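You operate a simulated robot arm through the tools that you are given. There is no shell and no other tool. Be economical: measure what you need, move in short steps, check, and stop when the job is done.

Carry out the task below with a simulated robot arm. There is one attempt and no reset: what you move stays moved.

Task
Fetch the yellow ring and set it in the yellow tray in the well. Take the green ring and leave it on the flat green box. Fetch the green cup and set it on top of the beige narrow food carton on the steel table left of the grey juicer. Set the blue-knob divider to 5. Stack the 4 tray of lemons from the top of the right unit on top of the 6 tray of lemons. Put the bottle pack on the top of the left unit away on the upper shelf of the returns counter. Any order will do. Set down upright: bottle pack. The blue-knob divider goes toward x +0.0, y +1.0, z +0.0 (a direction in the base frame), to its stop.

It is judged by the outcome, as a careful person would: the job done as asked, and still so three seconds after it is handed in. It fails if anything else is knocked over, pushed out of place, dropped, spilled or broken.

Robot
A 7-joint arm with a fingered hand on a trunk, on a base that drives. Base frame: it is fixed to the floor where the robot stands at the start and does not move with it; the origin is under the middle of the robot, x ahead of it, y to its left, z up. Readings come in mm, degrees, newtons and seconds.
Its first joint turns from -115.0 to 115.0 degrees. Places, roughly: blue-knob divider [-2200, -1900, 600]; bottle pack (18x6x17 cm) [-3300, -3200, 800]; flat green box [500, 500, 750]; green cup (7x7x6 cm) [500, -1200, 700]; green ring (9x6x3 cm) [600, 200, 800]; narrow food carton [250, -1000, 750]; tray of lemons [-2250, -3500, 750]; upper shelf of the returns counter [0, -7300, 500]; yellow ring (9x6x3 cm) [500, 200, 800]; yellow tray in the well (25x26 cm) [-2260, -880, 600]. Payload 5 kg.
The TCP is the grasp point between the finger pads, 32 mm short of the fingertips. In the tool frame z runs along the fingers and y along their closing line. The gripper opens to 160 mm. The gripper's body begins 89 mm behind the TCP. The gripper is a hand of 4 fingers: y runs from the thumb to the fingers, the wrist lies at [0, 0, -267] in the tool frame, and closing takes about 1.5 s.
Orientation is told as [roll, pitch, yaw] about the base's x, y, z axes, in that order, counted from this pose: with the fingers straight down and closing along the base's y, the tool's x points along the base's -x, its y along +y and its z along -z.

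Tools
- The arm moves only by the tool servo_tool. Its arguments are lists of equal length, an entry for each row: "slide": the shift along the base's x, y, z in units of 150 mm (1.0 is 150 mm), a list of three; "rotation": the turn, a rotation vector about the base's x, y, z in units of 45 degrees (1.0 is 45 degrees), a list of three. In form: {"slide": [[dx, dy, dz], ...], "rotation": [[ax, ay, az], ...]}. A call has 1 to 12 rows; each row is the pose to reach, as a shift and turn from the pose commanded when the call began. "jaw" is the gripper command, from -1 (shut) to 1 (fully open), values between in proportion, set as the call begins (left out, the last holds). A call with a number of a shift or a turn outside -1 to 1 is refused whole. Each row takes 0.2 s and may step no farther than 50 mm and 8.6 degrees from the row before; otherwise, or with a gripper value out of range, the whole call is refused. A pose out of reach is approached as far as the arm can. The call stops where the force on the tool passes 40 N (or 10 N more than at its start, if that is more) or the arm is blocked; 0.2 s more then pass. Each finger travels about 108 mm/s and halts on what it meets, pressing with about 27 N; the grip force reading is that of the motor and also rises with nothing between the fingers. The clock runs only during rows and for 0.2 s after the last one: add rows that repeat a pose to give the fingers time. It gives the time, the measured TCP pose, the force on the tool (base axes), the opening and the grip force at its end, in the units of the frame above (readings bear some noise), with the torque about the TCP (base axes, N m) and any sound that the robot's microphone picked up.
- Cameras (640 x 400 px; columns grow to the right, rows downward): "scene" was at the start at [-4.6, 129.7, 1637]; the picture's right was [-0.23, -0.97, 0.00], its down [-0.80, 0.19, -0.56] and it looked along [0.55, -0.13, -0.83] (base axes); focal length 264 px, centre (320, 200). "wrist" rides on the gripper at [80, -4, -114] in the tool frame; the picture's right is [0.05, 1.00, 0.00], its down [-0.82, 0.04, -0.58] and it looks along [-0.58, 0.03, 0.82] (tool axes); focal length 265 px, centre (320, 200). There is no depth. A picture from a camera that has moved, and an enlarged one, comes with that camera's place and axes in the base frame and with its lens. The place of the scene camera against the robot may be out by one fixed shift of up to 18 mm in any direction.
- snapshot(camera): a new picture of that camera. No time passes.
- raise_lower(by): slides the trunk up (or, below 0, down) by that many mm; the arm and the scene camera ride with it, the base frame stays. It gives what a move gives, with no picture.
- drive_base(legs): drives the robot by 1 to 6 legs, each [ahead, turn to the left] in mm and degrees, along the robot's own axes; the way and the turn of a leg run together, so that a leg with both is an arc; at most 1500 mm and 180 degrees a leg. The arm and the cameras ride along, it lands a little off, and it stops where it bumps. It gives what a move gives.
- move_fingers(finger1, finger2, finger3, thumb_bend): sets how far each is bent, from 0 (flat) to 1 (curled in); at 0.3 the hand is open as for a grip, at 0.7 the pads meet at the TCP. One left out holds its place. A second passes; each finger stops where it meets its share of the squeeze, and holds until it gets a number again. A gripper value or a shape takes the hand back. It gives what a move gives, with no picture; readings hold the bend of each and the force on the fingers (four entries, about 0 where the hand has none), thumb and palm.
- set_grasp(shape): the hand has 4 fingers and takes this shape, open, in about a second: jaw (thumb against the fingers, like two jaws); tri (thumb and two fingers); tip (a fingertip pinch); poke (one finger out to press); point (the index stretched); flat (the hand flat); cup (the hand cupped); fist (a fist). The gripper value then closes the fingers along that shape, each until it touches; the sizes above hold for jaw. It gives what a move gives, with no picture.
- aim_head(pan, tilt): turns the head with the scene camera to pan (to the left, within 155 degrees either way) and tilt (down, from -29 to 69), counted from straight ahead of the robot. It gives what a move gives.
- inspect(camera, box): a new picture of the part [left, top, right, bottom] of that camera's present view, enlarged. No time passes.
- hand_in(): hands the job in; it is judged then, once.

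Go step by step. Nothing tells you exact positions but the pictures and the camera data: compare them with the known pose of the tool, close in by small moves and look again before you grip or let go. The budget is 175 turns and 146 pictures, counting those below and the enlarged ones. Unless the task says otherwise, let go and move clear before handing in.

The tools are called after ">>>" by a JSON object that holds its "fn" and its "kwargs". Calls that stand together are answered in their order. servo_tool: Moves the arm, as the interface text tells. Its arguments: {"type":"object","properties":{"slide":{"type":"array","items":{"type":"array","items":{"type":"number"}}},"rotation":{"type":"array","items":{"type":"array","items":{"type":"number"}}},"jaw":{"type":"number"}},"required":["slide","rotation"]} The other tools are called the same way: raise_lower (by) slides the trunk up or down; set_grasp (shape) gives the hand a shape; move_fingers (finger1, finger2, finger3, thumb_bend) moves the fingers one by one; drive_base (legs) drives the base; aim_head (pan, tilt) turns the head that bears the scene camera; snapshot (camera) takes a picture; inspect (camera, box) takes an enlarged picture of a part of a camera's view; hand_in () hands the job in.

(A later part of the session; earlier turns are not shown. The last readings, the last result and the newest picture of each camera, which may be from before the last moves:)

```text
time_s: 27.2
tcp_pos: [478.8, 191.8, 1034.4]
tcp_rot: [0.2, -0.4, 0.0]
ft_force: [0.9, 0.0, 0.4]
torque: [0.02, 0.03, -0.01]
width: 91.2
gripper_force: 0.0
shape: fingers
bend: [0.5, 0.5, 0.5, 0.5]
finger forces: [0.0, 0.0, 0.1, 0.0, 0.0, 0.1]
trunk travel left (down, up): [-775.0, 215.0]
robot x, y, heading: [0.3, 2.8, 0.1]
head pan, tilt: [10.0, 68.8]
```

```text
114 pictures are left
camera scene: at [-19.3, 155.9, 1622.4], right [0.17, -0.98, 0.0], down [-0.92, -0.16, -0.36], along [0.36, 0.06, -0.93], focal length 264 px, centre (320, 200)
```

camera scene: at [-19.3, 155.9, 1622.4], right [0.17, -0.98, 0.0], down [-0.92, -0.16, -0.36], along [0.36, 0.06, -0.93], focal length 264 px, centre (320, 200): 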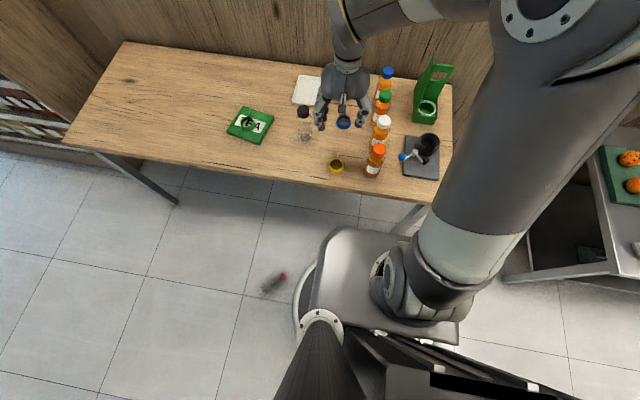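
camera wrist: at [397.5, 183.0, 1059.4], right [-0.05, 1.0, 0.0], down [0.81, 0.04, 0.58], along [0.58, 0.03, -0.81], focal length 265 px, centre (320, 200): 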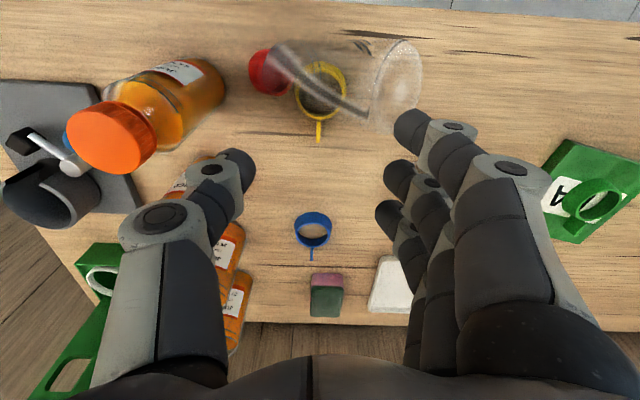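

>>> {"fn": "inspect", "kwargs": {"camera": "scene", "box": [220, 240, 340, 320]}}

```text
5.00 times, centred on (280, 280) of scene
camera zoom: at [-19.3, 155.9, 1622.4], right [0.17, -0.98, 0.0], down [-0.92, -0.16, -0.36], along [0.36, 0.06, -0.93], focal length 1320 px, centre (520, -200)
```

zoom: 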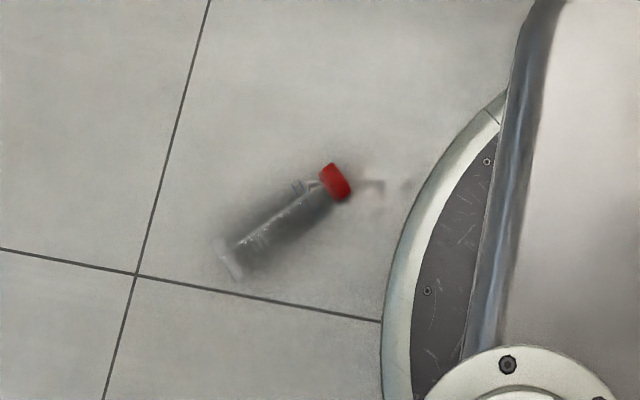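

The bottle lies intact on the floor at about (33,437), clear of the base; I'll fetch it back later. With the area clear, I pick the yellow ring (464,187) now.

>>> {"fn": "servo_tool", "kwargs": {"slide": [[-0.06, -0.02, -0.3], [-0.06, -0.02, -0.6], [-0.06, -0.02, -0.9], [-0.06, -0.02, -1]], "rotation": [[0, 0, 0], [0, 0, 0], [0, 0, 0], [0, 0, 0]]}}

>>> {"fn": "snapshot", "kwargs": {"camera": "wrist"}}

```text
time_s: 28.2
tcp_pos: [469.0, 190.0, 884.5]
tcp_rot: [0.2, -0.4, 0.0]
ft_force: [0.0, -1.0, 0.2]
torque: [-0.02, -0.01, -0.01]
width: 91.3
gripper_force: 0.1
shape: fingers
bend: [0.5, 0.5, 0.5, 0.5]
finger forces: [0.0, 0.1, 0.1, 0.0, 0.1, 0.0]
trunk travel left (down, up): [-775.0, 215.0]
robot x, y, heading: [-0.2, 3.4, -0.2]
head pan, tilt: [10.0, 68.8]
```

```text
112 pictures are left
camera wrist: at [388.5, 182.2, 997.6], right [-0.05, 1.0, 0.0], down [0.81, 0.04, 0.58], along [0.58, 0.03, -0.81], focal length 265 px, centre (320, 200)
```

wrist: 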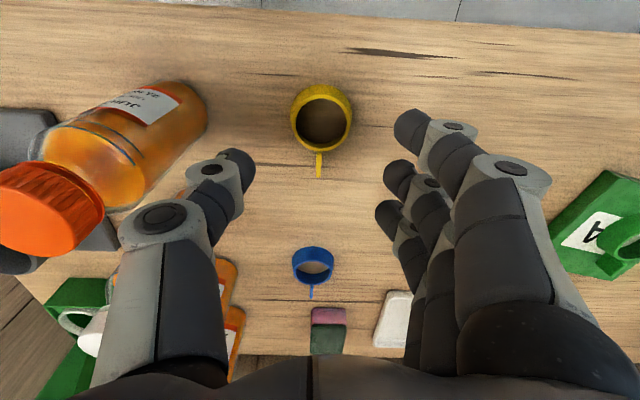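

>>> {"fn": "servo_tool", "kwargs": {"slide": [[0, -0.02, -0.25], [0, -0.02, -0.45], [0, -0.02, -0.585]], "rotation": [[0, 0, 0], [0, 0, 0], [0, 0, 0]]}}

>>> {"fn": "snapshot", "kwargs": {"camera": "wrist"}}

```text
time_s: 29.1
tcp_pos: [469.8, 185.2, 796.4]
tcp_rot: [0.1, -0.3, -0.1]
ft_force: [-0.3, -0.4, 0.1]
torque: [-0.02, 0.0, 0.01]
width: 91.4
gripper_force: 0.0
shape: fingers
bend: [0.5, 0.5, 0.5, 0.5]
finger forces: [0.0, 0.0, 0.0, 0.0, 0.1, 0.0]
trunk travel left (down, up): [-775.0, 215.0]
robot x, y, heading: [-1.6, 3.3, 0.0]
head pan, tilt: [10.0, 68.8]
```

```text
111 pictures are left
camera wrist: at [389.1, 179.1, 909.3], right [-0.05, 1.0, 0.0], down [0.81, 0.04, 0.58], along [0.58, 0.03, -0.81], focal length 265 px, centre (320, 200)
```

wrist: 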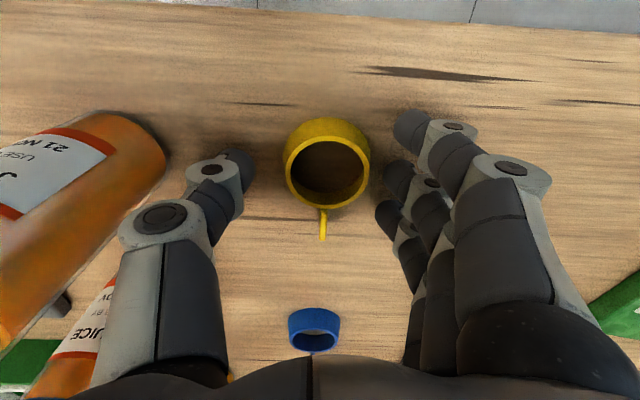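

>>> {"fn": "move_fingers", "kwargs": {"finger1": 0.7, "finger2": 0.7, "thumb_bend": 0.66}}

>>> {"fn": "snapshot", "kwargs": {"camera": "wrist"}}

```text
time_s: 30.1
tcp_pos: [470.0, 184.4, 798.0]
tcp_rot: [0.2, -0.3, 0.0]
ft_force: [0.2, -0.6, 1.0]
torque: [0.0, 0.0, -0.02]
width: 41.3
gripper_force: 11.1
shape: fingers
bend: [0.68, 0.57, 0.5, 0.62]
finger forces: [1.7, 9.3, 0.1, 0.0, 10.3, 0.0]
trunk travel left (down, up): [-775.0, 215.0]
robot x, y, heading: [1.7, 0.9, -0.1]
head pan, tilt: [10.0, 68.8]
```

```text
110 pictures are left
camera wrist: at [389.1, 178.8, 909.8], right [-0.05, 1.0, 0.0], down [0.81, 0.04, 0.58], along [0.58, 0.03, -0.81], focal length 265 px, centre (320, 200)
```

wrist: 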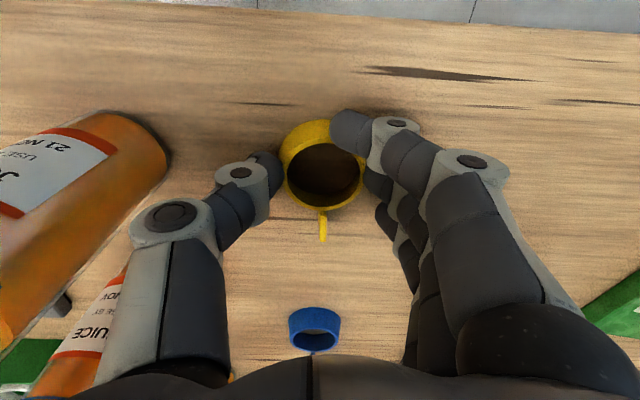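

Firm three-point hold. I lift straight up well above the bottles and look toward the well behind.

>>> {"fn": "servo_tool", "kwargs": {"slide": [[0, 0, 0.3], [0, 0, 0.6], [0, 0, 0.95]], "rotation": [[0, 0, 0], [0, 0, 0], [0, 0, 0]]}}

>>> {"fn": "servo_tool", "kwargs": {"slide": [[0, 0, 0.3], [0, 0, 0.6]], "rotation": [[0, 0, 0], [0, 0, 0]]}}

>>> {"fn": "aim_head", "kwargs": {"pan": -155, "tilt": 30}}

>>> {"fn": "snapshot", "kwargs": {"camera": "scene"}}

>>> {"fn": "snapshot", "kwargs": {"camera": "wrist"}}

```text
refused: row 3 steps farther than a row can; nothing moved
```

```text
time_s: 30.6
tcp_pos: [469.6, 186.8, 884.3]
tcp_rot: [0.3, -0.4, 0.1]
ft_force: [-1.1, 0.2, -0.9]
torque: [0.05, -0.01, 0.0]
width: 40.6
gripper_force: 10.3
shape: fingers
bend: [0.69, 0.57, 0.5, 0.62]
finger forces: [1.7, 9.3, 0.1, 0.0, 9.8, 0.0]
trunk travel left (down, up): [-775.0, 215.0]
robot x, y, heading: [-1.6, 2.4, -0.2]
head pan, tilt: [10.0, 68.8]
```

```text
time_s: 33.2
tcp_pos: [469.3, 185.9, 886.0]
tcp_rot: [0.2, -0.4, 0.0]
ft_force: [-0.4, 0.1, -0.2]
torque: [0.02, 0.02, 0.0]
width: 40.5
gripper_force: 10.0
shape: fingers
bend: [0.69, 0.57, 0.5, 0.62]
finger forces: [1.7, 9.3, 0.0, 0.0, 10.0, 0.1]
trunk travel left (down, up): [-775.0, 215.0]
robot x, y, heading: [-1.0, 0.8, 0.1]
head pan, tilt: [-154.7, 30.0]
```

```text
109 pictures are left
camera scene: at [-156.2, 107.5, 1673.8], right [-0.43, 0.9, 0.0], down [0.45, 0.21, -0.87], along [-0.78, -0.37, -0.5], focal length 264 px, centre (320, 200)
```

scene: 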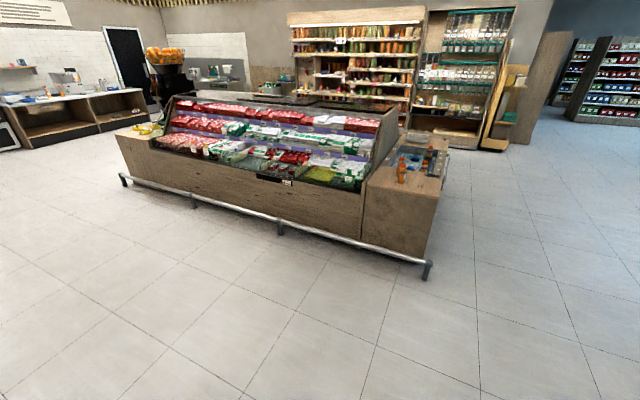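

```text
108 pictures are left
camera wrist: at [389.1, 181.2, 996.9], right [-0.05, 1.0, 0.0], down [0.81, 0.04, 0.58], along [0.58, 0.03, -0.81], focal length 265 px, centre (320, 200)
```

wrist: 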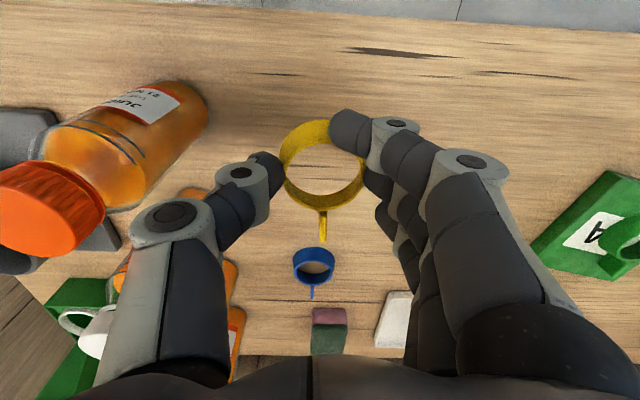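

>>> {"fn": "inspect", "kwargs": {"camera": "scene", "box": [110, 80, 450, 290]}}

>>> {"fn": "servo_tool", "kwargs": {"slide": [[0, 0, 0.3], [0, 0, 0.6], [0, 0, 0.8]], "rotation": [[0, 0, 0], [0, 0, 0], [0, 0, 0]]}}

```text
1.88 times, centred on (280, 185) of scene
camera zoom: at [-156.2, 107.5, 1673.8], right [-0.43, 0.9, 0.0], down [0.45, 0.21, -0.87], along [-0.78, -0.37, -0.5], focal length 497 px, centre (395, 228)
```

zoom: 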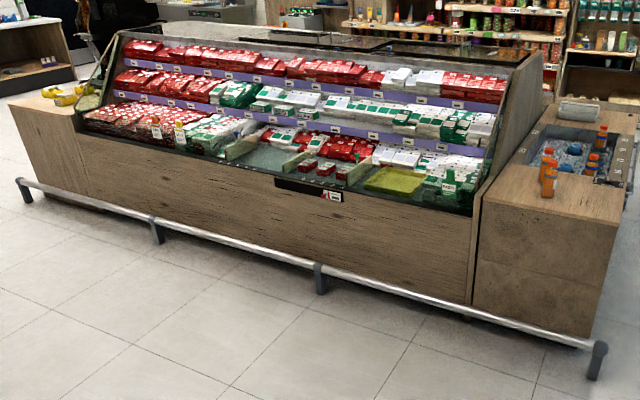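

```text
time_s: 34.0
tcp_pos: [470.6, 186.6, 1007.8]
tcp_rot: [0.2, -0.4, 0.0]
ft_force: [-0.2, 0.3, -0.9]
torque: [-0.01, 0.0, -0.01]
width: 40.6
gripper_force: 10.4
shape: fingers
bend: [0.69, 0.57, 0.5, 0.63]
finger forces: [1.4, 9.2, 0.1, 0.0, 9.8, 0.1]
trunk travel left (down, up): [-775.0, 215.0]
robot x, y, heading: [-1.4, 1.0, 0.1]
head pan, tilt: [-154.7, 30.0]
```

The case with the well runs along y at x≈-2000 with a low rail in front near x≈-1890. I back away from the table, turn and drive to about (-1350,-700) facing the well.

>>> {"fn": "drive_base", "kwargs": {"legs": [[-700, 0], [0, -132.9], [955, 0], [0, -47.1]]}}

>>> {"fn": "aim_head", "kwargs": {"pan": 0, "tilt": 35}}

>>> {"fn": "snapshot", "kwargs": {"camera": "scene"}}

>>> {"fn": "snapshot", "kwargs": {"camera": "wrist"}}

```text
time_s: 50.1
tcp_pos: [-1830.9, -877.4, 1005.6]
tcp_rot: [0.2, -0.4, 179.1]
ft_force: [-0.3, 0.3, -0.3]
torque: [-0.01, -0.01, 0.04]
width: 39.1
gripper_force: 9.7
shape: fingers
bend: [0.69, 0.57, 0.5, 0.63]
finger forces: [0.6, 9.1, 0.0, 0.1, 9.2, 0.1]
trunk travel left (down, up): [-775.0, 215.0]
robot x, y, heading: [-1356.6, -701.6, 179.0]
head pan, tilt: [-154.7, 30.0]
```

```text
time_s: 52.5
tcp_pos: [-1830.9, -877.3, 1007.0]
tcp_rot: [0.2, -0.4, 179.1]
ft_force: [0.5, 0.3, -0.1]
torque: [-0.05, 0.01, 0.01]
width: 39.2
gripper_force: 9.6
shape: fingers
bend: [0.69, 0.57, 0.5, 0.63]
finger forces: [0.6, 9.0, 0.0, 0.0, 9.2, 0.0]
trunk travel left (down, up): [-775.0, 215.0]
robot x, y, heading: [-1354.7, -703.0, 178.9]
head pan, tilt: [0.0, 35.0]
```

```text
106 pictures are left
camera scene: at [-1401.6, -866.7, 1666.1], right [0.02, 1.0, 0.0], down [0.57, -0.01, -0.82], along [-0.82, 0.01, -0.57], focal length 264 px, centre (320, 200)
```

scene: 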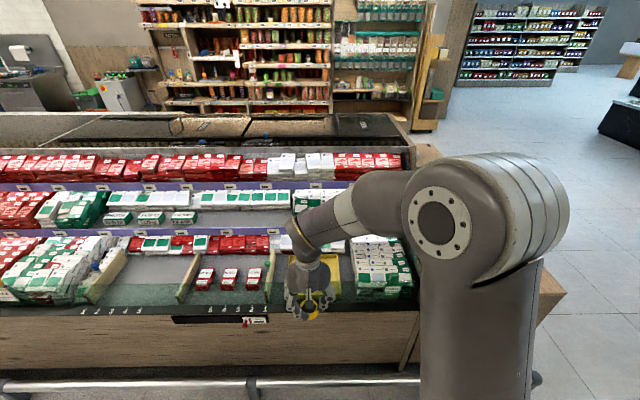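

```text
105 pictures are left
camera wrist: at [-1749.7, -876.7, 1118.9], right [0.04, -1.0, 0.0], down [-0.81, -0.03, 0.58], along [-0.58, -0.02, -0.81], focal length 265 px, centre (320, 200)
```

wrist: 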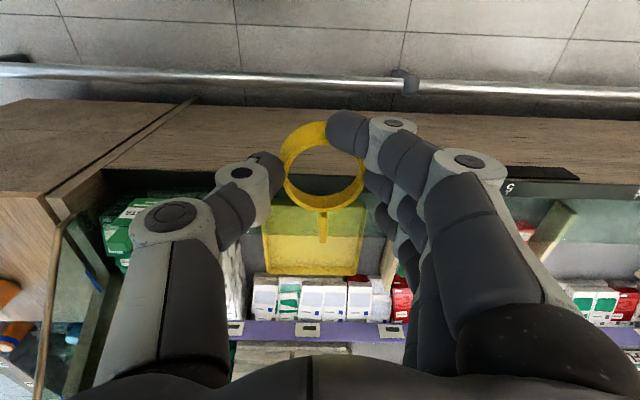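

>>> {"fn": "inspect", "kwargs": {"camera": "wrist", "box": [100, 80, 420, 280]}}

>>> {"fn": "inspect", "kwargs": {"camera": "scene", "box": [60, 180, 440, 400]}}

```text
2.00 times, centred on (260, 180) of wrist
camera zoom: at [-1749.7, -876.7, 1118.9], right [0.04, -1.0, 0.0], down [-0.81, -0.03, 0.58], along [-0.58, -0.02, -0.81], focal length 531 px, centre (440, 240)
```

zoom: 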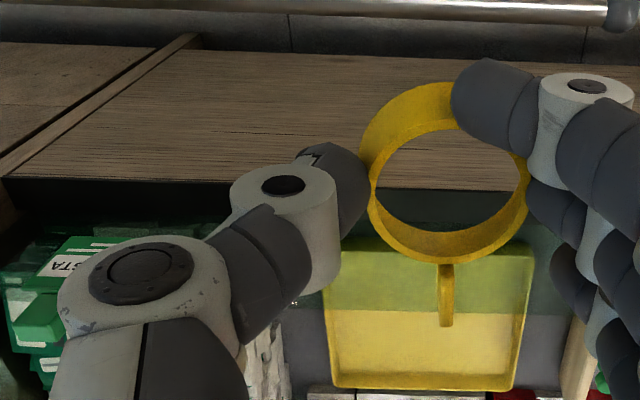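

```text
1.68 times, centred on (250, 290) of scene
camera zoom: at [-1401.6, -866.7, 1666.1], right [0.02, 1.0, 0.0], down [0.57, -0.01, -0.82], along [-0.82, 0.01, -0.57], focal length 445 px, centre (438, 48)
```

zoom: 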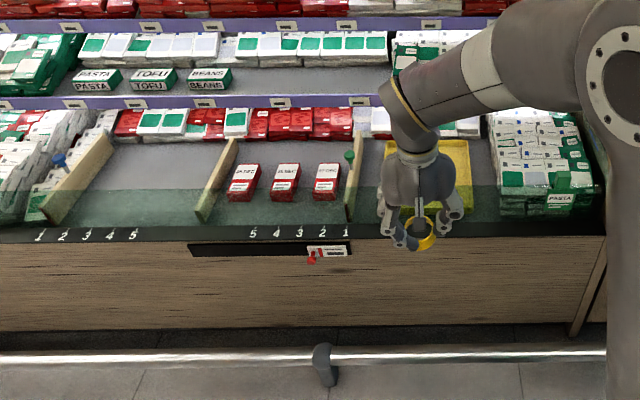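

The tray centre is about (-2252,-881); a low glass front (top z≈780) stands at x≈-2075 and the shelf edge is at x≈-2455, so I can lower vertically behind the glass. I drive 180 mm closer and reach out.

>>> {"fn": "drive_base", "kwargs": {"legs": [[180, 0]]}}

>>> {"fn": "servo_tool", "kwargs": {"slide": [[-0.3, 0, 0], [-0.6, 0, 0], [-0.9, 0, 0]], "rotation": [[0, 0, 0], [0, 0, 0], [0, 0, 0]]}}

>>> {"fn": "servo_tool", "kwargs": {"slide": [[-0.3, 0, 0], [-0.6, 0, 0], [-0.67, 0, 0]], "rotation": [[0, 0, 0], [0, 0, 0], [0, 0, 0]]}}

>>> {"fn": "snapshot", "kwargs": {"camera": "wrist"}}

>>> {"fn": "snapshot", "kwargs": {"camera": "scene"}}

```text
time_s: 54.0
tcp_pos: [-2011.1, -875.1, 1005.6]
tcp_rot: [0.2, -0.3, 179.1]
ft_force: [0.8, -0.1, -0.3]
torque: [-0.02, -0.05, -0.04]
width: 39.2
gripper_force: 9.2
shape: fingers
bend: [0.69, 0.57, 0.5, 0.63]
finger forces: [0.6, 9.1, 0.1, 0.1, 9.2, 0.0]
trunk travel left (down, up): [-775.0, 215.0]
robot x, y, heading: [-1536.0, -698.9, 178.9]
head pan, tilt: [0.0, 35.0]
```

```text
time_s: 54.8
tcp_pos: [-2145.3, -872.5, 1004.9]
tcp_rot: [0.1, -0.3, 179.0]
ft_force: [0.6, -0.4, -0.9]
torque: [0.0, -0.03, 0.05]
width: 39.1
gripper_force: 9.1
shape: fingers
bend: [0.69, 0.57, 0.5, 0.63]
finger forces: [0.4, 9.0, 0.1, 0.0, 9.1, 0.0]
trunk travel left (down, up): [-775.0, 215.0]
robot x, y, heading: [-1538.8, -698.1, 179.2]
head pan, tilt: [0.0, 35.0]
```

```text
time_s: 55.6
tcp_pos: [-2246.1, -875.6, 1007.2]
tcp_rot: [0.1, -0.4, 179.0]
ft_force: [0.4, 0.4, 0.3]
torque: [-0.03, -0.03, -0.04]
width: 38.9
gripper_force: 8.9
shape: fingers
bend: [0.69, 0.57, 0.5, 0.63]
finger forces: [0.5, 9.1, 0.1, 0.0, 9.0, 0.0]
trunk travel left (down, up): [-775.0, 215.0]
robot x, y, heading: [-1537.0, -698.1, 179.1]
head pan, tilt: [0.0, 35.0]
```

```text
102 pictures are left
camera wrist: at [-2164.5, -873.0, 1120.6], right [0.03, -1.0, 0.0], down [-0.81, -0.03, 0.58], along [-0.58, -0.02, -0.81], focal length 265 px, centre (320, 200)
```

wrist: 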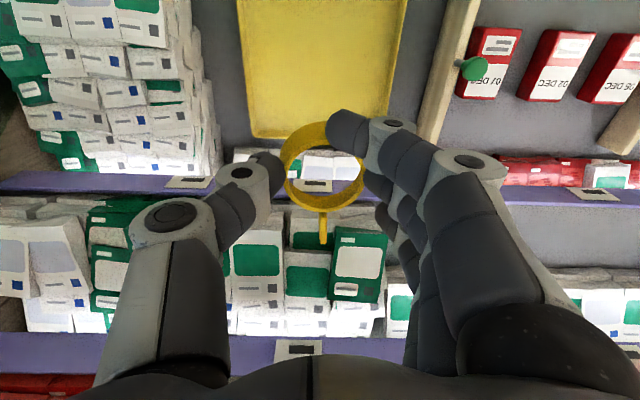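

```text
101 pictures are left
camera scene: at [-1581.5, -863.6, 1666.1], right [0.02, 1.0, 0.0], down [0.57, -0.01, -0.82], along [-0.82, 0.01, -0.57], focal length 264 px, centre (320, 200)
```

scene: 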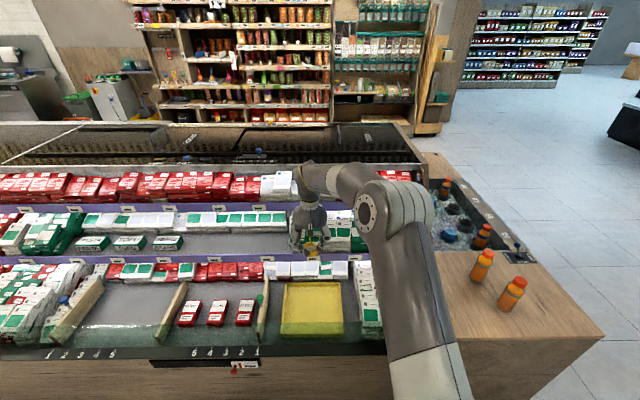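

Above the tray; I lower with the arm in steps and check.

>>> {"fn": "servo_tool", "kwargs": {"slide": [[-0.03, 0, -0.3], [-0.03, 0, -0.6], [-0.03, 0, -0.9]], "rotation": [[0, 0, 0], [0, 0, 0], [0, 0, 0]]}}

>>> {"fn": "servo_tool", "kwargs": {"slide": [[0, 0, -0.3], [0, 0, -0.6], [0, 0, -0.9]], "rotation": [[0, 0, 0], [0, 0, 0], [0, 0, 0]]}}

>>> {"fn": "snapshot", "kwargs": {"camera": "wrist"}}

>>> {"fn": "snapshot", "kwargs": {"camera": "scene"}}

```text
time_s: 56.4
tcp_pos: [-2253.9, -874.1, 871.8]
tcp_rot: [0.3, -0.3, 178.9]
ft_force: [-0.1, 0.3, -0.6]
torque: [0.01, 0.0, -0.01]
width: 38.9
gripper_force: 10.0
shape: fingers
bend: [0.7, 0.57, 0.5, 0.63]
finger forces: [0.4, 9.1, 0.1, 0.0, 9.0, 0.1]
trunk travel left (down, up): [-775.0, 215.0]
robot x, y, heading: [-1535.7, -701.2, 179.0]
head pan, tilt: [0.0, 35.0]
```

```text
time_s: 57.2
tcp_pos: [-2253.1, -874.9, 739.1]
tcp_rot: [0.2, -0.4, 179.1]
ft_force: [-0.2, -0.4, -0.4]
torque: [0.03, -0.05, 0.01]
width: 38.8
gripper_force: 9.0
shape: fingers
bend: [0.7, 0.57, 0.5, 0.63]
finger forces: [0.4, 8.9, 0.0, 0.1, 9.0, 0.1]
trunk travel left (down, up): [-775.0, 215.0]
robot x, y, heading: [-1538.3, -695.7, 179.3]
head pan, tilt: [0.0, 35.0]
```

```text
100 pictures are left
camera wrist: at [-2172.1, -873.0, 851.4], right [0.03, -1.0, 0.0], down [-0.81, -0.03, 0.58], along [-0.58, -0.02, -0.81], focal length 265 px, centre (320, 200)
```

wrist: 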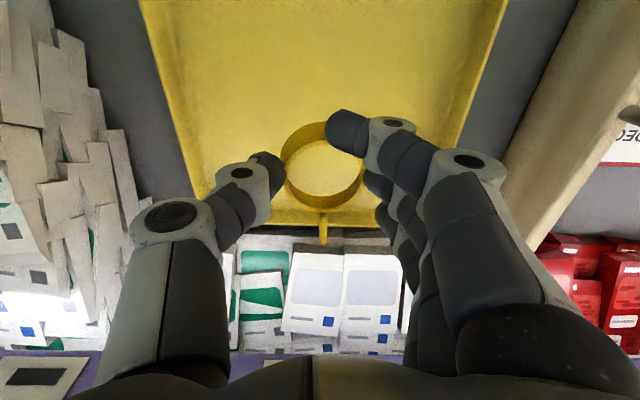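

```text
99 pictures are left
camera scene: at [-1582.2, -863.9, 1666.1], right [0.02, 1.0, 0.0], down [0.57, -0.01, -0.82], along [-0.82, 0.01, -0.57], focal length 264 px, centre (320, 200)
```

scene: 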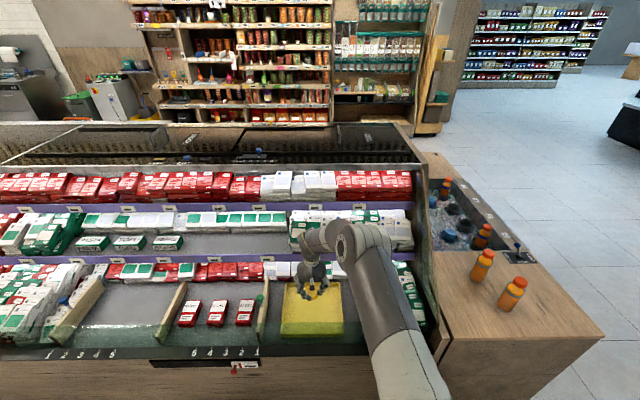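

>>> {"fn": "servo_tool", "kwargs": {"slide": [[0, 0, -0.25], [0, 0, -0.5]], "rotation": [[0, 0, 0], [0, 0, 0]]}}

>>> {"fn": "snapshot", "kwargs": {"camera": "wrist"}}

```text
time_s: 57.8
tcp_pos: [-2253.2, -873.4, 663.0]
tcp_rot: [0.2, -0.5, 179.0]
ft_force: [-0.1, -0.2, 0.5]
torque: [0.03, -0.02, 0.03]
width: 38.8
gripper_force: 9.4
shape: fingers
bend: [0.7, 0.57, 0.5, 0.63]
finger forces: [0.3, 9.0, 0.0, 0.0, 9.1, 0.0]
trunk travel left (down, up): [-775.0, 215.0]
robot x, y, heading: [-1537.6, -697.6, 179.1]
head pan, tilt: [0.0, 35.0]
```

```text
98 pictures are left
camera wrist: at [-2170.9, -873.0, 775.0], right [0.03, -1.0, 0.0], down [-0.81, -0.03, 0.58], along [-0.58, -0.02, -0.81], focal length 265 px, centre (320, 200)
```

wrist: 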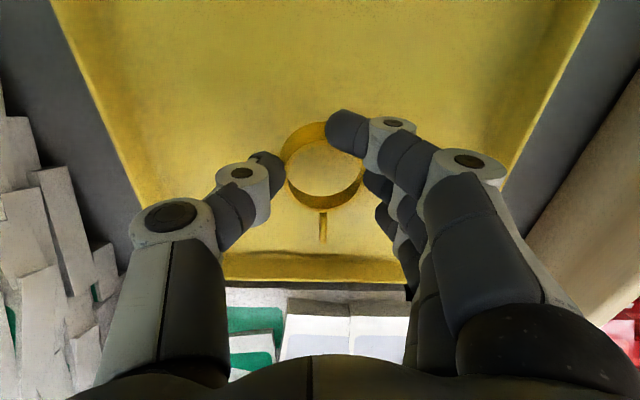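

>>> {"fn": "servo_tool", "kwargs": {"slide": [[0, 0, -0.1], [0, 0, -0.2], [0, 0, -0.27]], "rotation": [[0, 0, 0], [0, 0, 0], [0, 0, 0]]}}

>>> {"fn": "servo_tool", "kwargs": {"slide": [[0, 0, -0.03], [0, 0, -0.06], [0, 0, -0.09]], "rotation": [[0, 0, 0], [0, 0, 0], [0, 0, 0]]}}

>>> {"fn": "snapshot", "kwargs": {"camera": "wrist"}}

```text
time_s: 58.6
tcp_pos: [-2255.6, -876.7, 631.9]
tcp_rot: [0.5, -0.9, 178.9]
ft_force: [3.9, 2.2, 24.8]
torque: [-0.26, 0.01, 0.02]
width: 39.0
gripper_force: 16.4
shape: fingers
bend: [0.7, 0.59, 0.5, 0.63]
finger forces: [2.9, 12.1, 4.6, 0.0, 14.4, 0.1]
trunk travel left (down, up): [-775.0, 215.0]
robot x, y, heading: [-1537.0, -696.1, 179.0]
head pan, tilt: [0.0, 35.0]
stopped in row 3: the force on the tool passed its limit (the readings are from after the stop); the commanded pose is now the measured one
```

```text
time_s: 59.0
tcp_pos: [-2257.2, -878.0, 631.0]
tcp_rot: [0.5, -1.1, 178.8]
ft_force: [3.9, 1.5, 21.8]
torque: [-0.18, -0.05, 0.05]
width: 38.6
gripper_force: 16.2
shape: fingers
bend: [0.7, 0.59, 0.5, 0.64]
finger forces: [2.6, 11.9, 3.4, 0.0, 14.1, 0.0]
trunk travel left (down, up): [-775.0, 215.0]
robot x, y, heading: [-1534.0, -695.1, 179.2]
head pan, tilt: [0.0, 35.0]
stopped in row 1: the force on the tool passed its limit (the readings are from after the stop); the commanded pose is now the measured one
```

```text
97 pictures are left
camera wrist: at [-2174.9, -875.8, 743.2], right [0.03, -1.0, 0.01], down [-0.8, -0.02, 0.59], along [-0.59, -0.02, -0.8], focal length 265 px, centre (320, 200)
```

wrist: 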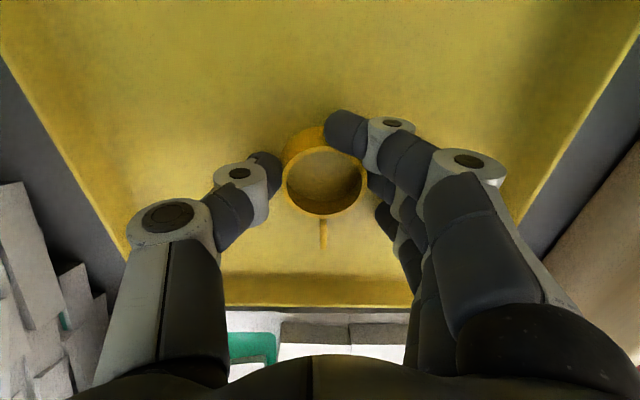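

The ring rests in the middle of the tray floor. I ease up 5 mm while opening the fingers, then lift out.

>>> {"fn": "servo_tool", "kwargs": {"slide": [[0, 0, 0.03]], "rotation": [[0, 0, 0]]}}

>>> {"fn": "move_fingers", "kwargs": {"finger1": 0.5, "finger2": 0.48, "finger3": 0.48, "thumb_bend": 0.52}}

>>> {"fn": "servo_tool", "kwargs": {"slide": [[0, 0, 0.1], [0, 0, 0.35], [0, 0, 0.65], [0, 0, 0.95]], "rotation": [[0, 0, 0], [0, 0, 0], [0, 0, 0], [0, 0, 0]]}}

>>> {"fn": "snapshot", "kwargs": {"camera": "wrist"}}

```text
time_s: 59.4
tcp_pos: [-2255.4, -876.4, 632.9]
tcp_rot: [0.4, -0.8, 178.7]
ft_force: [-1.0, -0.7, 2.7]
torque: [-0.14, 0.06, -0.05]
width: 38.8
gripper_force: 10.6
shape: fingers
bend: [0.7, 0.58, 0.5, 0.63]
finger forces: [0.9, 9.8, 0.1, 0.0, 10.0, 0.0]
trunk travel left (down, up): [-775.0, 215.0]
robot x, y, heading: [-1536.1, -692.3, 178.9]
head pan, tilt: [0.0, 35.0]
```

```text
time_s: 60.4
tcp_pos: [-2255.7, -876.4, 632.5]
tcp_rot: [0.3, -0.9, 178.7]
ft_force: [0.2, -1.4, 6.4]
torque: [0.24, -0.09, -0.05]
width: 84.3
gripper_force: 3.3
shape: fingers
bend: [0.5, 0.48, 0.48, 0.53]
finger forces: [0.0, 0.0, 0.0, 0.1, 6.1, 0.0]
trunk travel left (down, up): [-775.0, 215.0]
robot x, y, heading: [-1533.4, -698.4, 179.1]
head pan, tilt: [0.0, 35.0]
```

```text
time_s: 61.4
tcp_pos: [-2254.3, -878.1, 775.9]
tcp_rot: [0.4, -0.8, 178.8]
ft_force: [-0.4, -1.0, -1.2]
torque: [0.0, 0.03, 0.04]
width: 86.5
gripper_force: 0.1
shape: fingers
bend: [0.5, 0.48, 0.48, 0.52]
finger forces: [0.0, 0.0, 0.1, 0.0, 0.0, 0.0]
trunk travel left (down, up): [-775.0, 215.0]
robot x, y, heading: [-1539.5, -696.9, 179.1]
head pan, tilt: [0.0, 35.0]
```

```text
96 pictures are left
camera wrist: at [-2172.1, -876.6, 886.9], right [0.03, -1.0, 0.01], down [-0.81, -0.02, 0.59], along [-0.59, -0.02, -0.81], focal length 265 px, centre (320, 200)
```

wrist: 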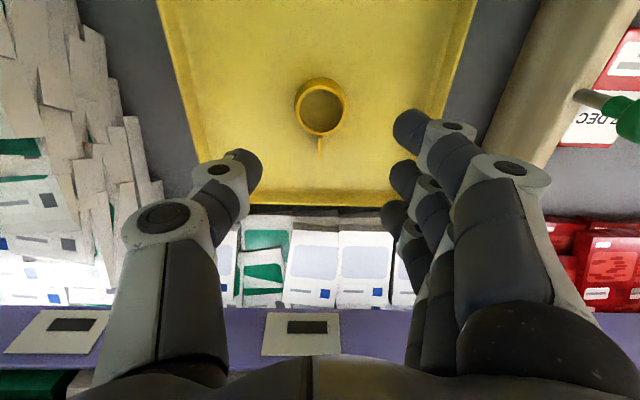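

The yellow ring sits in the tray. I raise the trunk to clear the glass, then drive over to the blue-knob divider.

>>> {"fn": "raise_lower", "kwargs": {"by": 215}}

>>> {"fn": "drive_base", "kwargs": {"legs": [[-350, 0], [0, 90], [1050, 0], [0, -90], [150, 0]]}}

>>> {"fn": "snapshot", "kwargs": {"camera": "scene"}}

>>> {"fn": "snapshot", "kwargs": {"camera": "wrist"}}

```text
time_s: 63.7
tcp_pos: [-2255.9, -878.4, 989.9]
tcp_rot: [0.4, -0.9, 178.8]
ft_force: [-0.5, -0.7, -0.3]
torque: [0.0, 0.0, -0.01]
width: 86.6
gripper_force: 0.0
shape: fingers
bend: [0.5, 0.48, 0.48, 0.52]
finger forces: [0.0, 0.0, 0.0, 0.0, 0.0, 0.0]
trunk travel left (down, up): [-990.0, 0.0]
robot x, y, heading: [-1534.8, -695.5, 178.8]
head pan, tilt: [0.0, 35.0]
```

```text
time_s: 79.7
tcp_pos: [-2088.8, -1933.9, 989.2]
tcp_rot: [0.4, -0.8, 177.4]
ft_force: [-1.2, -0.2, 0.3]
torque: [-0.01, -0.04, -0.01]
width: 86.4
gripper_force: 0.1
shape: fingers
bend: [0.5, 0.48, 0.48, 0.52]
finger forces: [0.0, 0.1, 0.1, 0.1, 0.0, 0.1]
trunk travel left (down, up): [-990.0, 0.0]
robot x, y, heading: [-1364.7, -1765.8, 177.8]
head pan, tilt: [0.0, 35.0]
```

```text
95 pictures are left
camera scene: at [-1416.1, -1934.4, 1881.0], right [0.04, 1.0, 0.0], down [0.57, -0.02, -0.82], along [-0.82, 0.03, -0.57], focal length 264 px, centre (320, 200)
```

scene: 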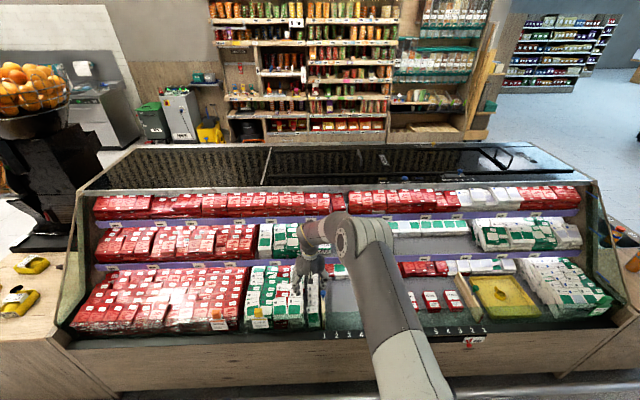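

```text
94 pictures are left
camera wrist: at [-2007.1, -1933.3, 1100.9], right [0.01, -1.0, 0.01], down [-0.81, 0.0, 0.59], along [-0.59, -0.01, -0.81], focal length 265 px, centre (320, 200)
```

wrist: 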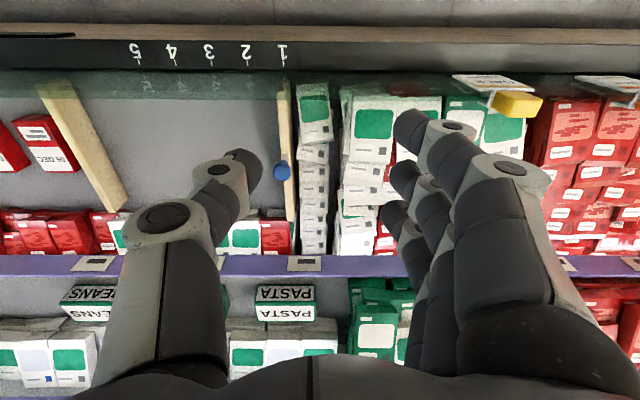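

>>> {"fn": "inspect", "kwargs": {"camera": "wrist", "box": [200, 30, 400, 240]}}

>>> {"fn": "inspect", "kwargs": {"camera": "scene", "box": [230, 240, 430, 360]}}

```text
1.90 times, centred on (300, 135) of wrist
camera zoom: at [-2007.1, -1933.3, 1100.9], right [0.01, -1.0, 0.01], down [-0.81, 0.0, 0.59], along [-0.59, -0.01, -0.81], focal length 506 px, centre (358, 324)
```

zoom: 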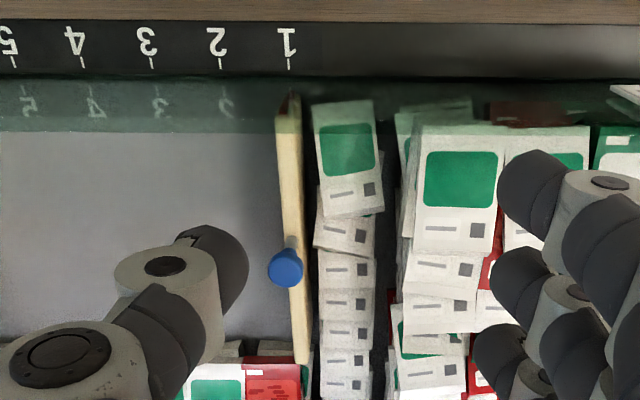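

```text
3.20 times, centred on (330, 300) of scene
camera zoom: at [-1416.1, -1934.4, 1881.0], right [0.04, 1.0, 0.0], down [0.57, -0.02, -0.82], along [-0.82, 0.03, -0.57], focal length 845 px, centre (288, -120)
```

zoom: 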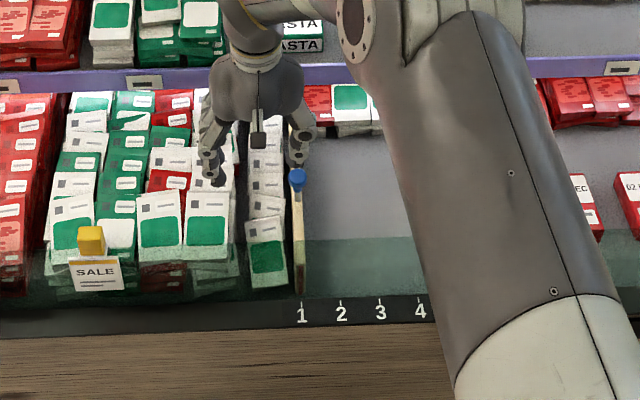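

The blue ball is on a short upright post on the divider (now at 1). I move over it and take a second view to fix its height.

>>> {"fn": "servo_tool", "kwargs": {"slide": [[-0.3, 0, 0], [-0.6, 0.13, 0], [-0.93, 0.26, 0], [-0.93, 0.4, -0.2]], "rotation": [[0, 0, 0], [0, 0, 0], [0, 0, 0], [0, 0, 0]]}}

>>> {"fn": "snapshot", "kwargs": {"camera": "wrist"}}

```text
refused: row 3 steps farther than a row can; nothing moved
```

```text
91 pictures are left
camera wrist: at [-2007.1, -1933.3, 1100.9], right [0.01, -1.0, 0.01], down [-0.81, 0.0, 0.59], along [-0.59, -0.01, -0.81], focal length 265 px, centre (320, 200)
```

wrist: 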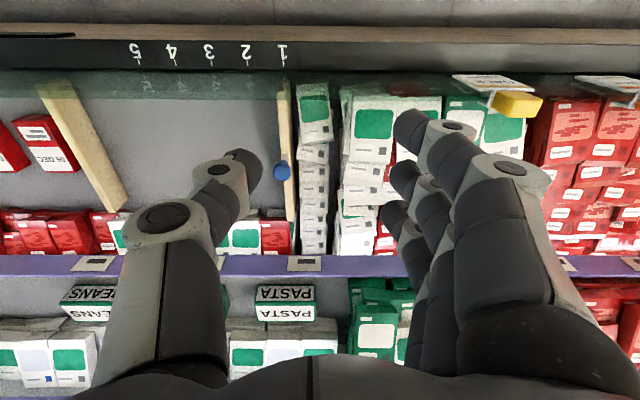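

>>> {"fn": "servo_tool", "kwargs": {"slide": [[-0.28, 0.1, 0], [-0.56, 0.2, 0], [-0.8, 0.3, 0], [-0.8, 0.4, -0.25], [-0.8, 0.4, -0.5]], "rotation": [[0, 0, 0], [0, 0, 0], [0, 0, 0], [0, 0, 0], [0, 0, 0]]}}

>>> {"fn": "snapshot", "kwargs": {"camera": "wrist"}}

```text
time_s: 80.9
tcp_pos: [-2182.1, -1877.9, 919.8]
tcp_rot: [0.4, -0.8, 177.4]
ft_force: [-0.9, -0.2, 1.1]
torque: [0.03, -0.03, 0.01]
width: 86.6
gripper_force: 0.2
shape: fingers
bend: [0.5, 0.48, 0.48, 0.52]
finger forces: [0.0, 0.0, 0.1, 0.0, 0.0, 0.0]
out of reach, approached as far as the arm can: row 3, 4, 5
trunk travel left (down, up): [-990.0, 0.0]
robot x, y, heading: [-1369.2, -1769.2, 177.7]
head pan, tilt: [0.0, 35.0]
```

```text
90 pictures are left
camera wrist: at [-2099.3, -1877.5, 1032.1], right [0.01, -1.0, 0.01], down [-0.81, 0.0, 0.59], along [-0.59, -0.01, -0.81], focal length 265 px, centre (320, 200)
```

wrist: 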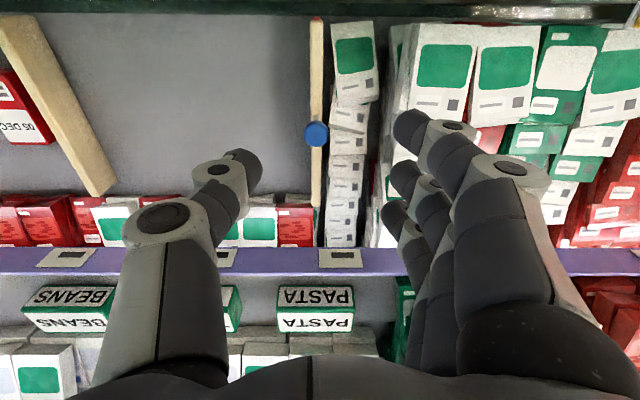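

Knob ball found at (-2221,-1876,728). I retract a little, drive 150 mm closer, and bring the fingers to its -y side.

>>> {"fn": "servo_tool", "kwargs": {"slide": [[0.25, 0, 0], [0.5, 0.05, 0], [0.79, 0.1, 0]], "rotation": [[0, 0, 0], [0, 0, 0], [0, 0, 0]]}}

>>> {"fn": "drive_base", "kwargs": {"legs": [[150, 1]]}}

>>> {"fn": "snapshot", "kwargs": {"camera": "wrist"}}

```text
time_s: 81.7
tcp_pos: [-2064.6, -1861.3, 924.0]
tcp_rot: [0.4, -1.2, 177.4]
ft_force: [0.0, 0.3, 1.0]
torque: [-0.03, -0.04, -0.01]
width: 86.9
gripper_force: 0.0
shape: fingers
bend: [0.5, 0.48, 0.48, 0.52]
finger forces: [0.0, 0.0, 0.0, 0.0, 0.0, 0.1]
trunk travel left (down, up): [-990.0, 0.0]
robot x, y, heading: [-1368.4, -1768.0, 177.5]
head pan, tilt: [0.0, 35.0]
```

```text
time_s: 83.1
tcp_pos: [-2213.5, -1868.0, 919.3]
tcp_rot: [0.4, -0.8, 178.3]
ft_force: [-0.3, -0.3, 0.1]
torque: [0.02, 0.02, 0.02]
width: 86.8
gripper_force: 0.0
shape: fingers
bend: [0.5, 0.48, 0.48, 0.52]
finger forces: [0.0, 0.0, 0.0, 0.0, 0.0, 0.1]
trunk travel left (down, up): [-990.0, 0.0]
robot x, y, heading: [-1513.3, -1763.4, 178.5]
head pan, tilt: [0.0, 35.0]
```

```text
89 pictures are left
camera wrist: at [-2132.1, -1866.6, 1032.6], right [0.02, -1.0, 0.01], down [-0.81, -0.01, 0.59], along [-0.59, -0.02, -0.81], focal length 265 px, centre (320, 200)
```

wrist: 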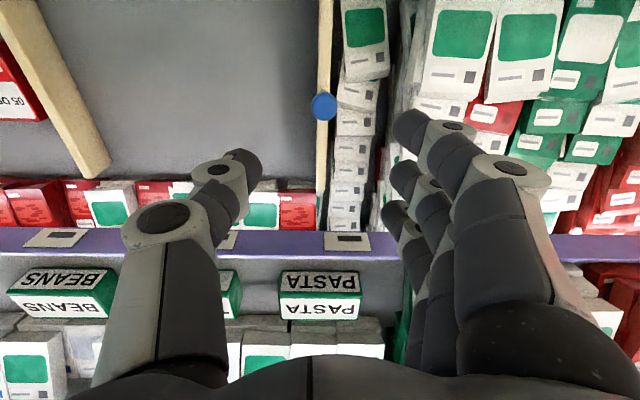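

>>> {"fn": "servo_tool", "kwargs": {"slide": [[0.02, 0.06, -0.3], [0.02, 0.06, -0.6], [0.02, 0.06, -0.82]], "rotation": [[0, 0, 0], [0, 0, 0], [0, 0, 0]]}}

>>> {"fn": "snapshot", "kwargs": {"camera": "wrist"}}

```text
time_s: 83.9
tcp_pos: [-2212.4, -1858.2, 796.3]
tcp_rot: [0.4, -0.8, 178.3]
ft_force: [-0.8, -0.6, -0.3]
torque: [0.01, -0.05, 0.01]
width: 86.7
gripper_force: 0.1
shape: fingers
bend: [0.5, 0.48, 0.48, 0.52]
finger forces: [0.0, 0.0, 0.1, 0.0, 0.0, 0.0]
trunk travel left (down, up): [-990.0, 0.0]
robot x, y, heading: [-1515.5, -1767.5, 178.7]
head pan, tilt: [0.0, 35.0]
```

```text
88 pictures are left
camera wrist: at [-2129.0, -1857.0, 908.9], right [0.02, -1.0, 0.01], down [-0.81, -0.01, 0.59], along [-0.59, -0.02, -0.81], focal length 265 px, centre (320, 200)
```

wrist: 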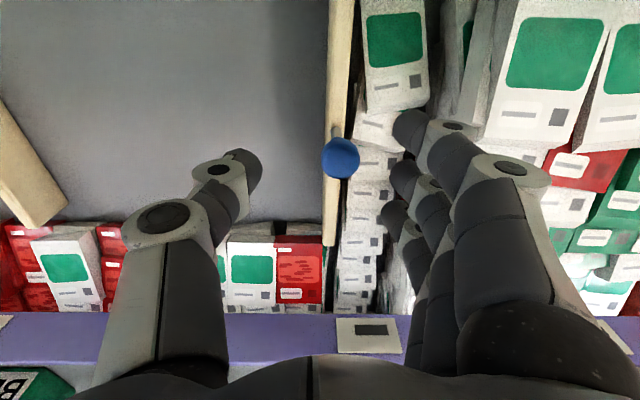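

>>> {"fn": "servo_tool", "kwargs": {"slide": [[0, 0, -0.1], [0, 0, -0.2], [0, 0, -0.27]], "rotation": [[0, 0, 0], [0, 0, 0], [0, 0, 0]]}}

>>> {"fn": "snapshot", "kwargs": {"camera": "wrist"}}

```text
time_s: 84.7
tcp_pos: [-2209.2, -1859.2, 756.1]
tcp_rot: [0.4, -0.9, 178.4]
ft_force: [-0.2, -0.5, 0.1]
torque: [-0.02, -0.01, 0.0]
width: 86.8
gripper_force: 0.0
shape: fingers
bend: [0.5, 0.48, 0.48, 0.52]
finger forces: [0.1, 0.0, 0.0, 0.0, 0.0, 0.0]
trunk travel left (down, up): [-990.0, 0.0]
robot x, y, heading: [-1513.7, -1764.1, 178.4]
head pan, tilt: [0.0, 35.0]
```

```text
87 pictures are left
camera wrist: at [-2127.9, -1858.2, 869.6], right [0.02, -1.0, 0.01], down [-0.81, -0.01, 0.59], along [-0.59, -0.02, -0.81], focal length 265 px, centre (320, 200)
```

wrist: 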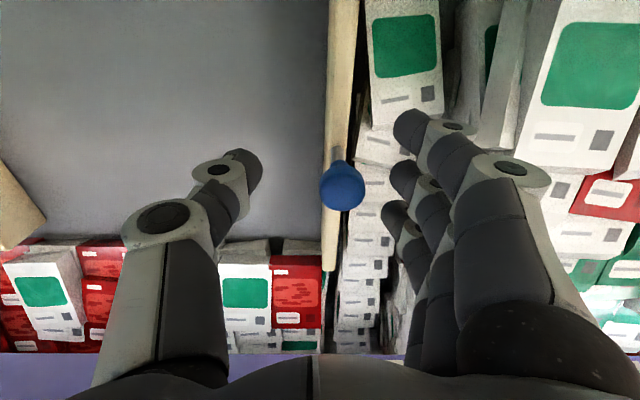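

>>> {"fn": "servo_tool", "kwargs": {"slide": [[0, 0, -0.06], [0, 0.15, -0.06], [0, 0.3, -0.06], [0, 0.45, -0.06], [0, 0.6, -0.06], [0, 0.75, -0.06], [0, 0.9, -0.06]], "rotation": [[0, 0, 0], [0, 0, 0], [0, 0, 0], [0, 0, 0], [0, 0, 0], [0, 0, 0], [0, 0, 0]]}}

>>> {"fn": "snapshot", "kwargs": {"camera": "wrist"}}

```text
time_s: 86.3
tcp_pos: [-2209.7, -1720.7, 748.9]
tcp_rot: [0.4, -0.8, 178.4]
ft_force: [-0.1, -0.3, -0.1]
torque: [-0.02, 0.03, -0.01]
width: 86.7
gripper_force: 0.1
shape: fingers
bend: [0.5, 0.48, 0.48, 0.52]
finger forces: [0.1, 0.0, 0.1, 0.1, 0.1, 0.0]
trunk travel left (down, up): [-990.0, 0.0]
robot x, y, heading: [-1514.4, -1765.3, 178.3]
head pan, tilt: [0.0, 35.0]
```

```text
86 pictures are left
camera wrist: at [-2126.9, -1720.3, 860.7], right [0.02, -1.0, 0.01], down [-0.81, -0.01, 0.59], along [-0.59, -0.02, -0.81], focal length 265 px, centre (320, 200)
```

wrist: 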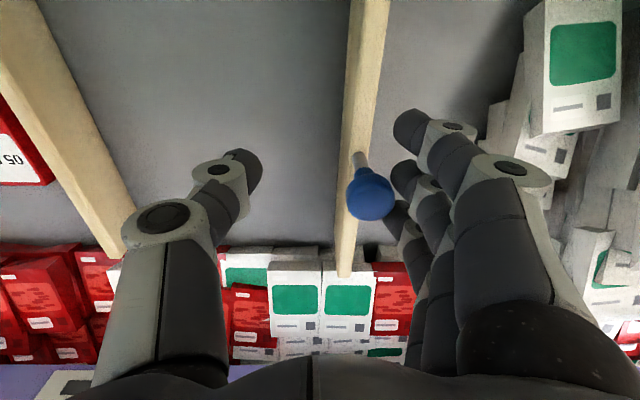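

The divider follows. I keep pushing toward its stop in smaller steps.

>>> {"fn": "servo_tool", "kwargs": {"slide": [[0, 0.13, 0], [0, 0.26, 0], [0, 0.39, 0], [0, 0.5, 0]], "rotation": [[0, 0, 0], [0, 0, 0], [0, 0, 0], [0, 0, 0]]}}

>>> {"fn": "snapshot", "kwargs": {"camera": "wrist"}}

>>> {"fn": "snapshot", "kwargs": {"camera": "scene"}}

```text
time_s: 87.3
tcp_pos: [-2211.6, -1649.2, 748.3]
tcp_rot: [0.3, -0.8, 178.4]
ft_force: [0.1, -2.4, -0.1]
torque: [-0.04, -0.01, 0.06]
width: 86.9
gripper_force: 1.6
shape: fingers
bend: [0.5, 0.46, 0.48, 0.52]
finger forces: [0.1, 2.5, 0.2, 0.1, 0.0, 0.0]
trunk travel left (down, up): [-990.0, 0.0]
robot x, y, heading: [-1517.8, -1762.9, 178.5]
head pan, tilt: [0.0, 35.0]
```

```text
85 pictures are left
camera wrist: at [-2129.1, -1648.1, 859.8], right [0.02, -1.0, 0.01], down [-0.81, -0.01, 0.59], along [-0.59, -0.02, -0.81], focal length 265 px, centre (320, 200)
```

wrist: 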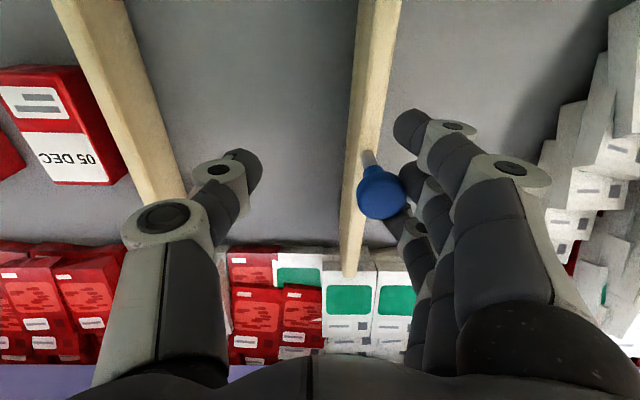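

```text
84 pictures are left
camera scene: at [-1561.4, -1929.9, 1881.1], right [0.03, 1.0, 0.0], down [0.57, -0.01, -0.82], along [-0.82, 0.02, -0.57], focal length 264 px, centre (320, 200)
```

scene: 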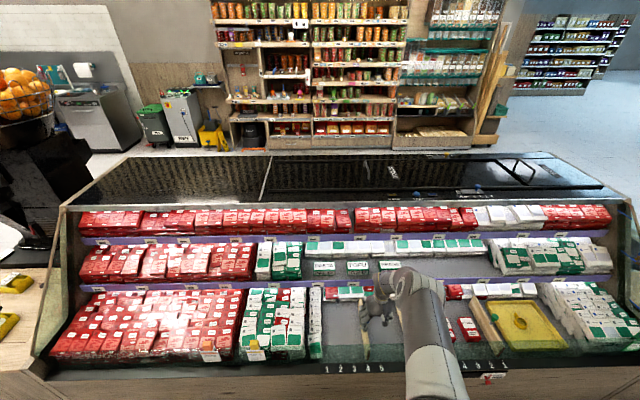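

>>> {"fn": "inspect", "kwargs": {"camera": "scene", "box": [300, 290, 420, 380]}}

```text
4.44 times, centred on (360, 335) of scene
camera zoom: at [-1561.4, -1929.9, 1881.1], right [0.03, 1.0, 0.0], down [0.57, -0.01, -0.82], along [-0.82, 0.02, -0.57], focal length 1174 px, centre (142, -400)
```

zoom: 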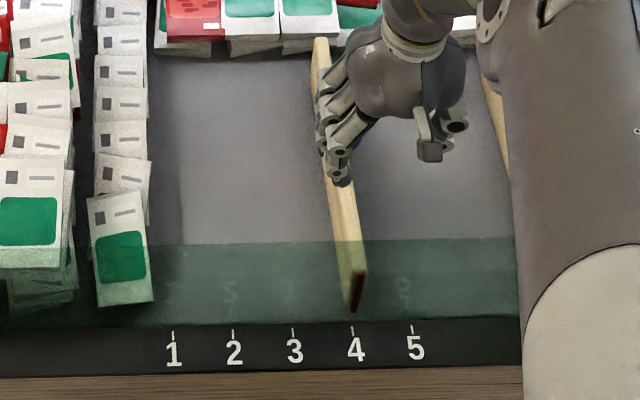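

It's at 4 now; one more step of ~60 mm to 5.

>>> {"fn": "servo_tool", "kwargs": {"slide": [[0, 0.13, 0], [0, 0.26, 0], [0, 0.36, 0], [0, 0.43, 0]], "rotation": [[0, 0, 0], [0, 0, 0], [0, 0, 0], [0, 0, 0]]}}

>>> {"fn": "inspect", "kwargs": {"camera": "scene", "box": [300, 290, 420, 380]}}

```text
time_s: 88.3
tcp_pos: [-2210.8, -1589.0, 747.0]
tcp_rot: [0.6, -0.8, 178.4]
ft_force: [-1.0, -11.3, 1.5]
torque: [-0.33, 0.04, 0.09]
width: 86.6
gripper_force: 5.1
shape: fingers
bend: [0.5, 0.43, 0.45, 0.52]
finger forces: [0.1, 6.6, 3.8, 0.0, 0.0, 0.1]
trunk travel left (down, up): [-990.0, 0.0]
robot x, y, heading: [-1514.0, -1761.9, 178.6]
head pan, tilt: [0.0, 35.0]
```

```text
4.44 times, centred on (360, 335) of scene
camera zoom: at [-1561.5, -1930.9, 1881.0], right [0.02, 1.0, 0.0], down [0.57, -0.01, -0.82], along [-0.82, 0.02, -0.57], focal length 1174 px, centre (142, -400)
```

zoom: 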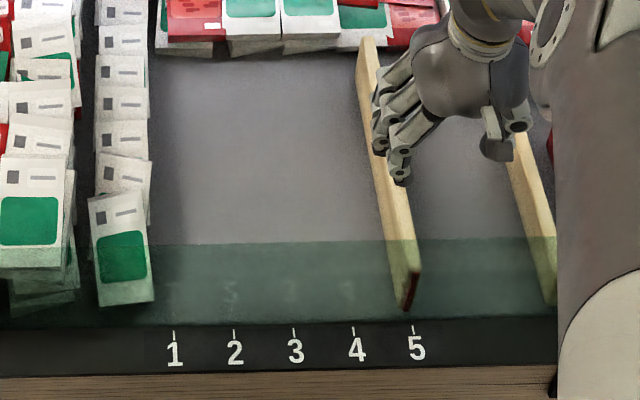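

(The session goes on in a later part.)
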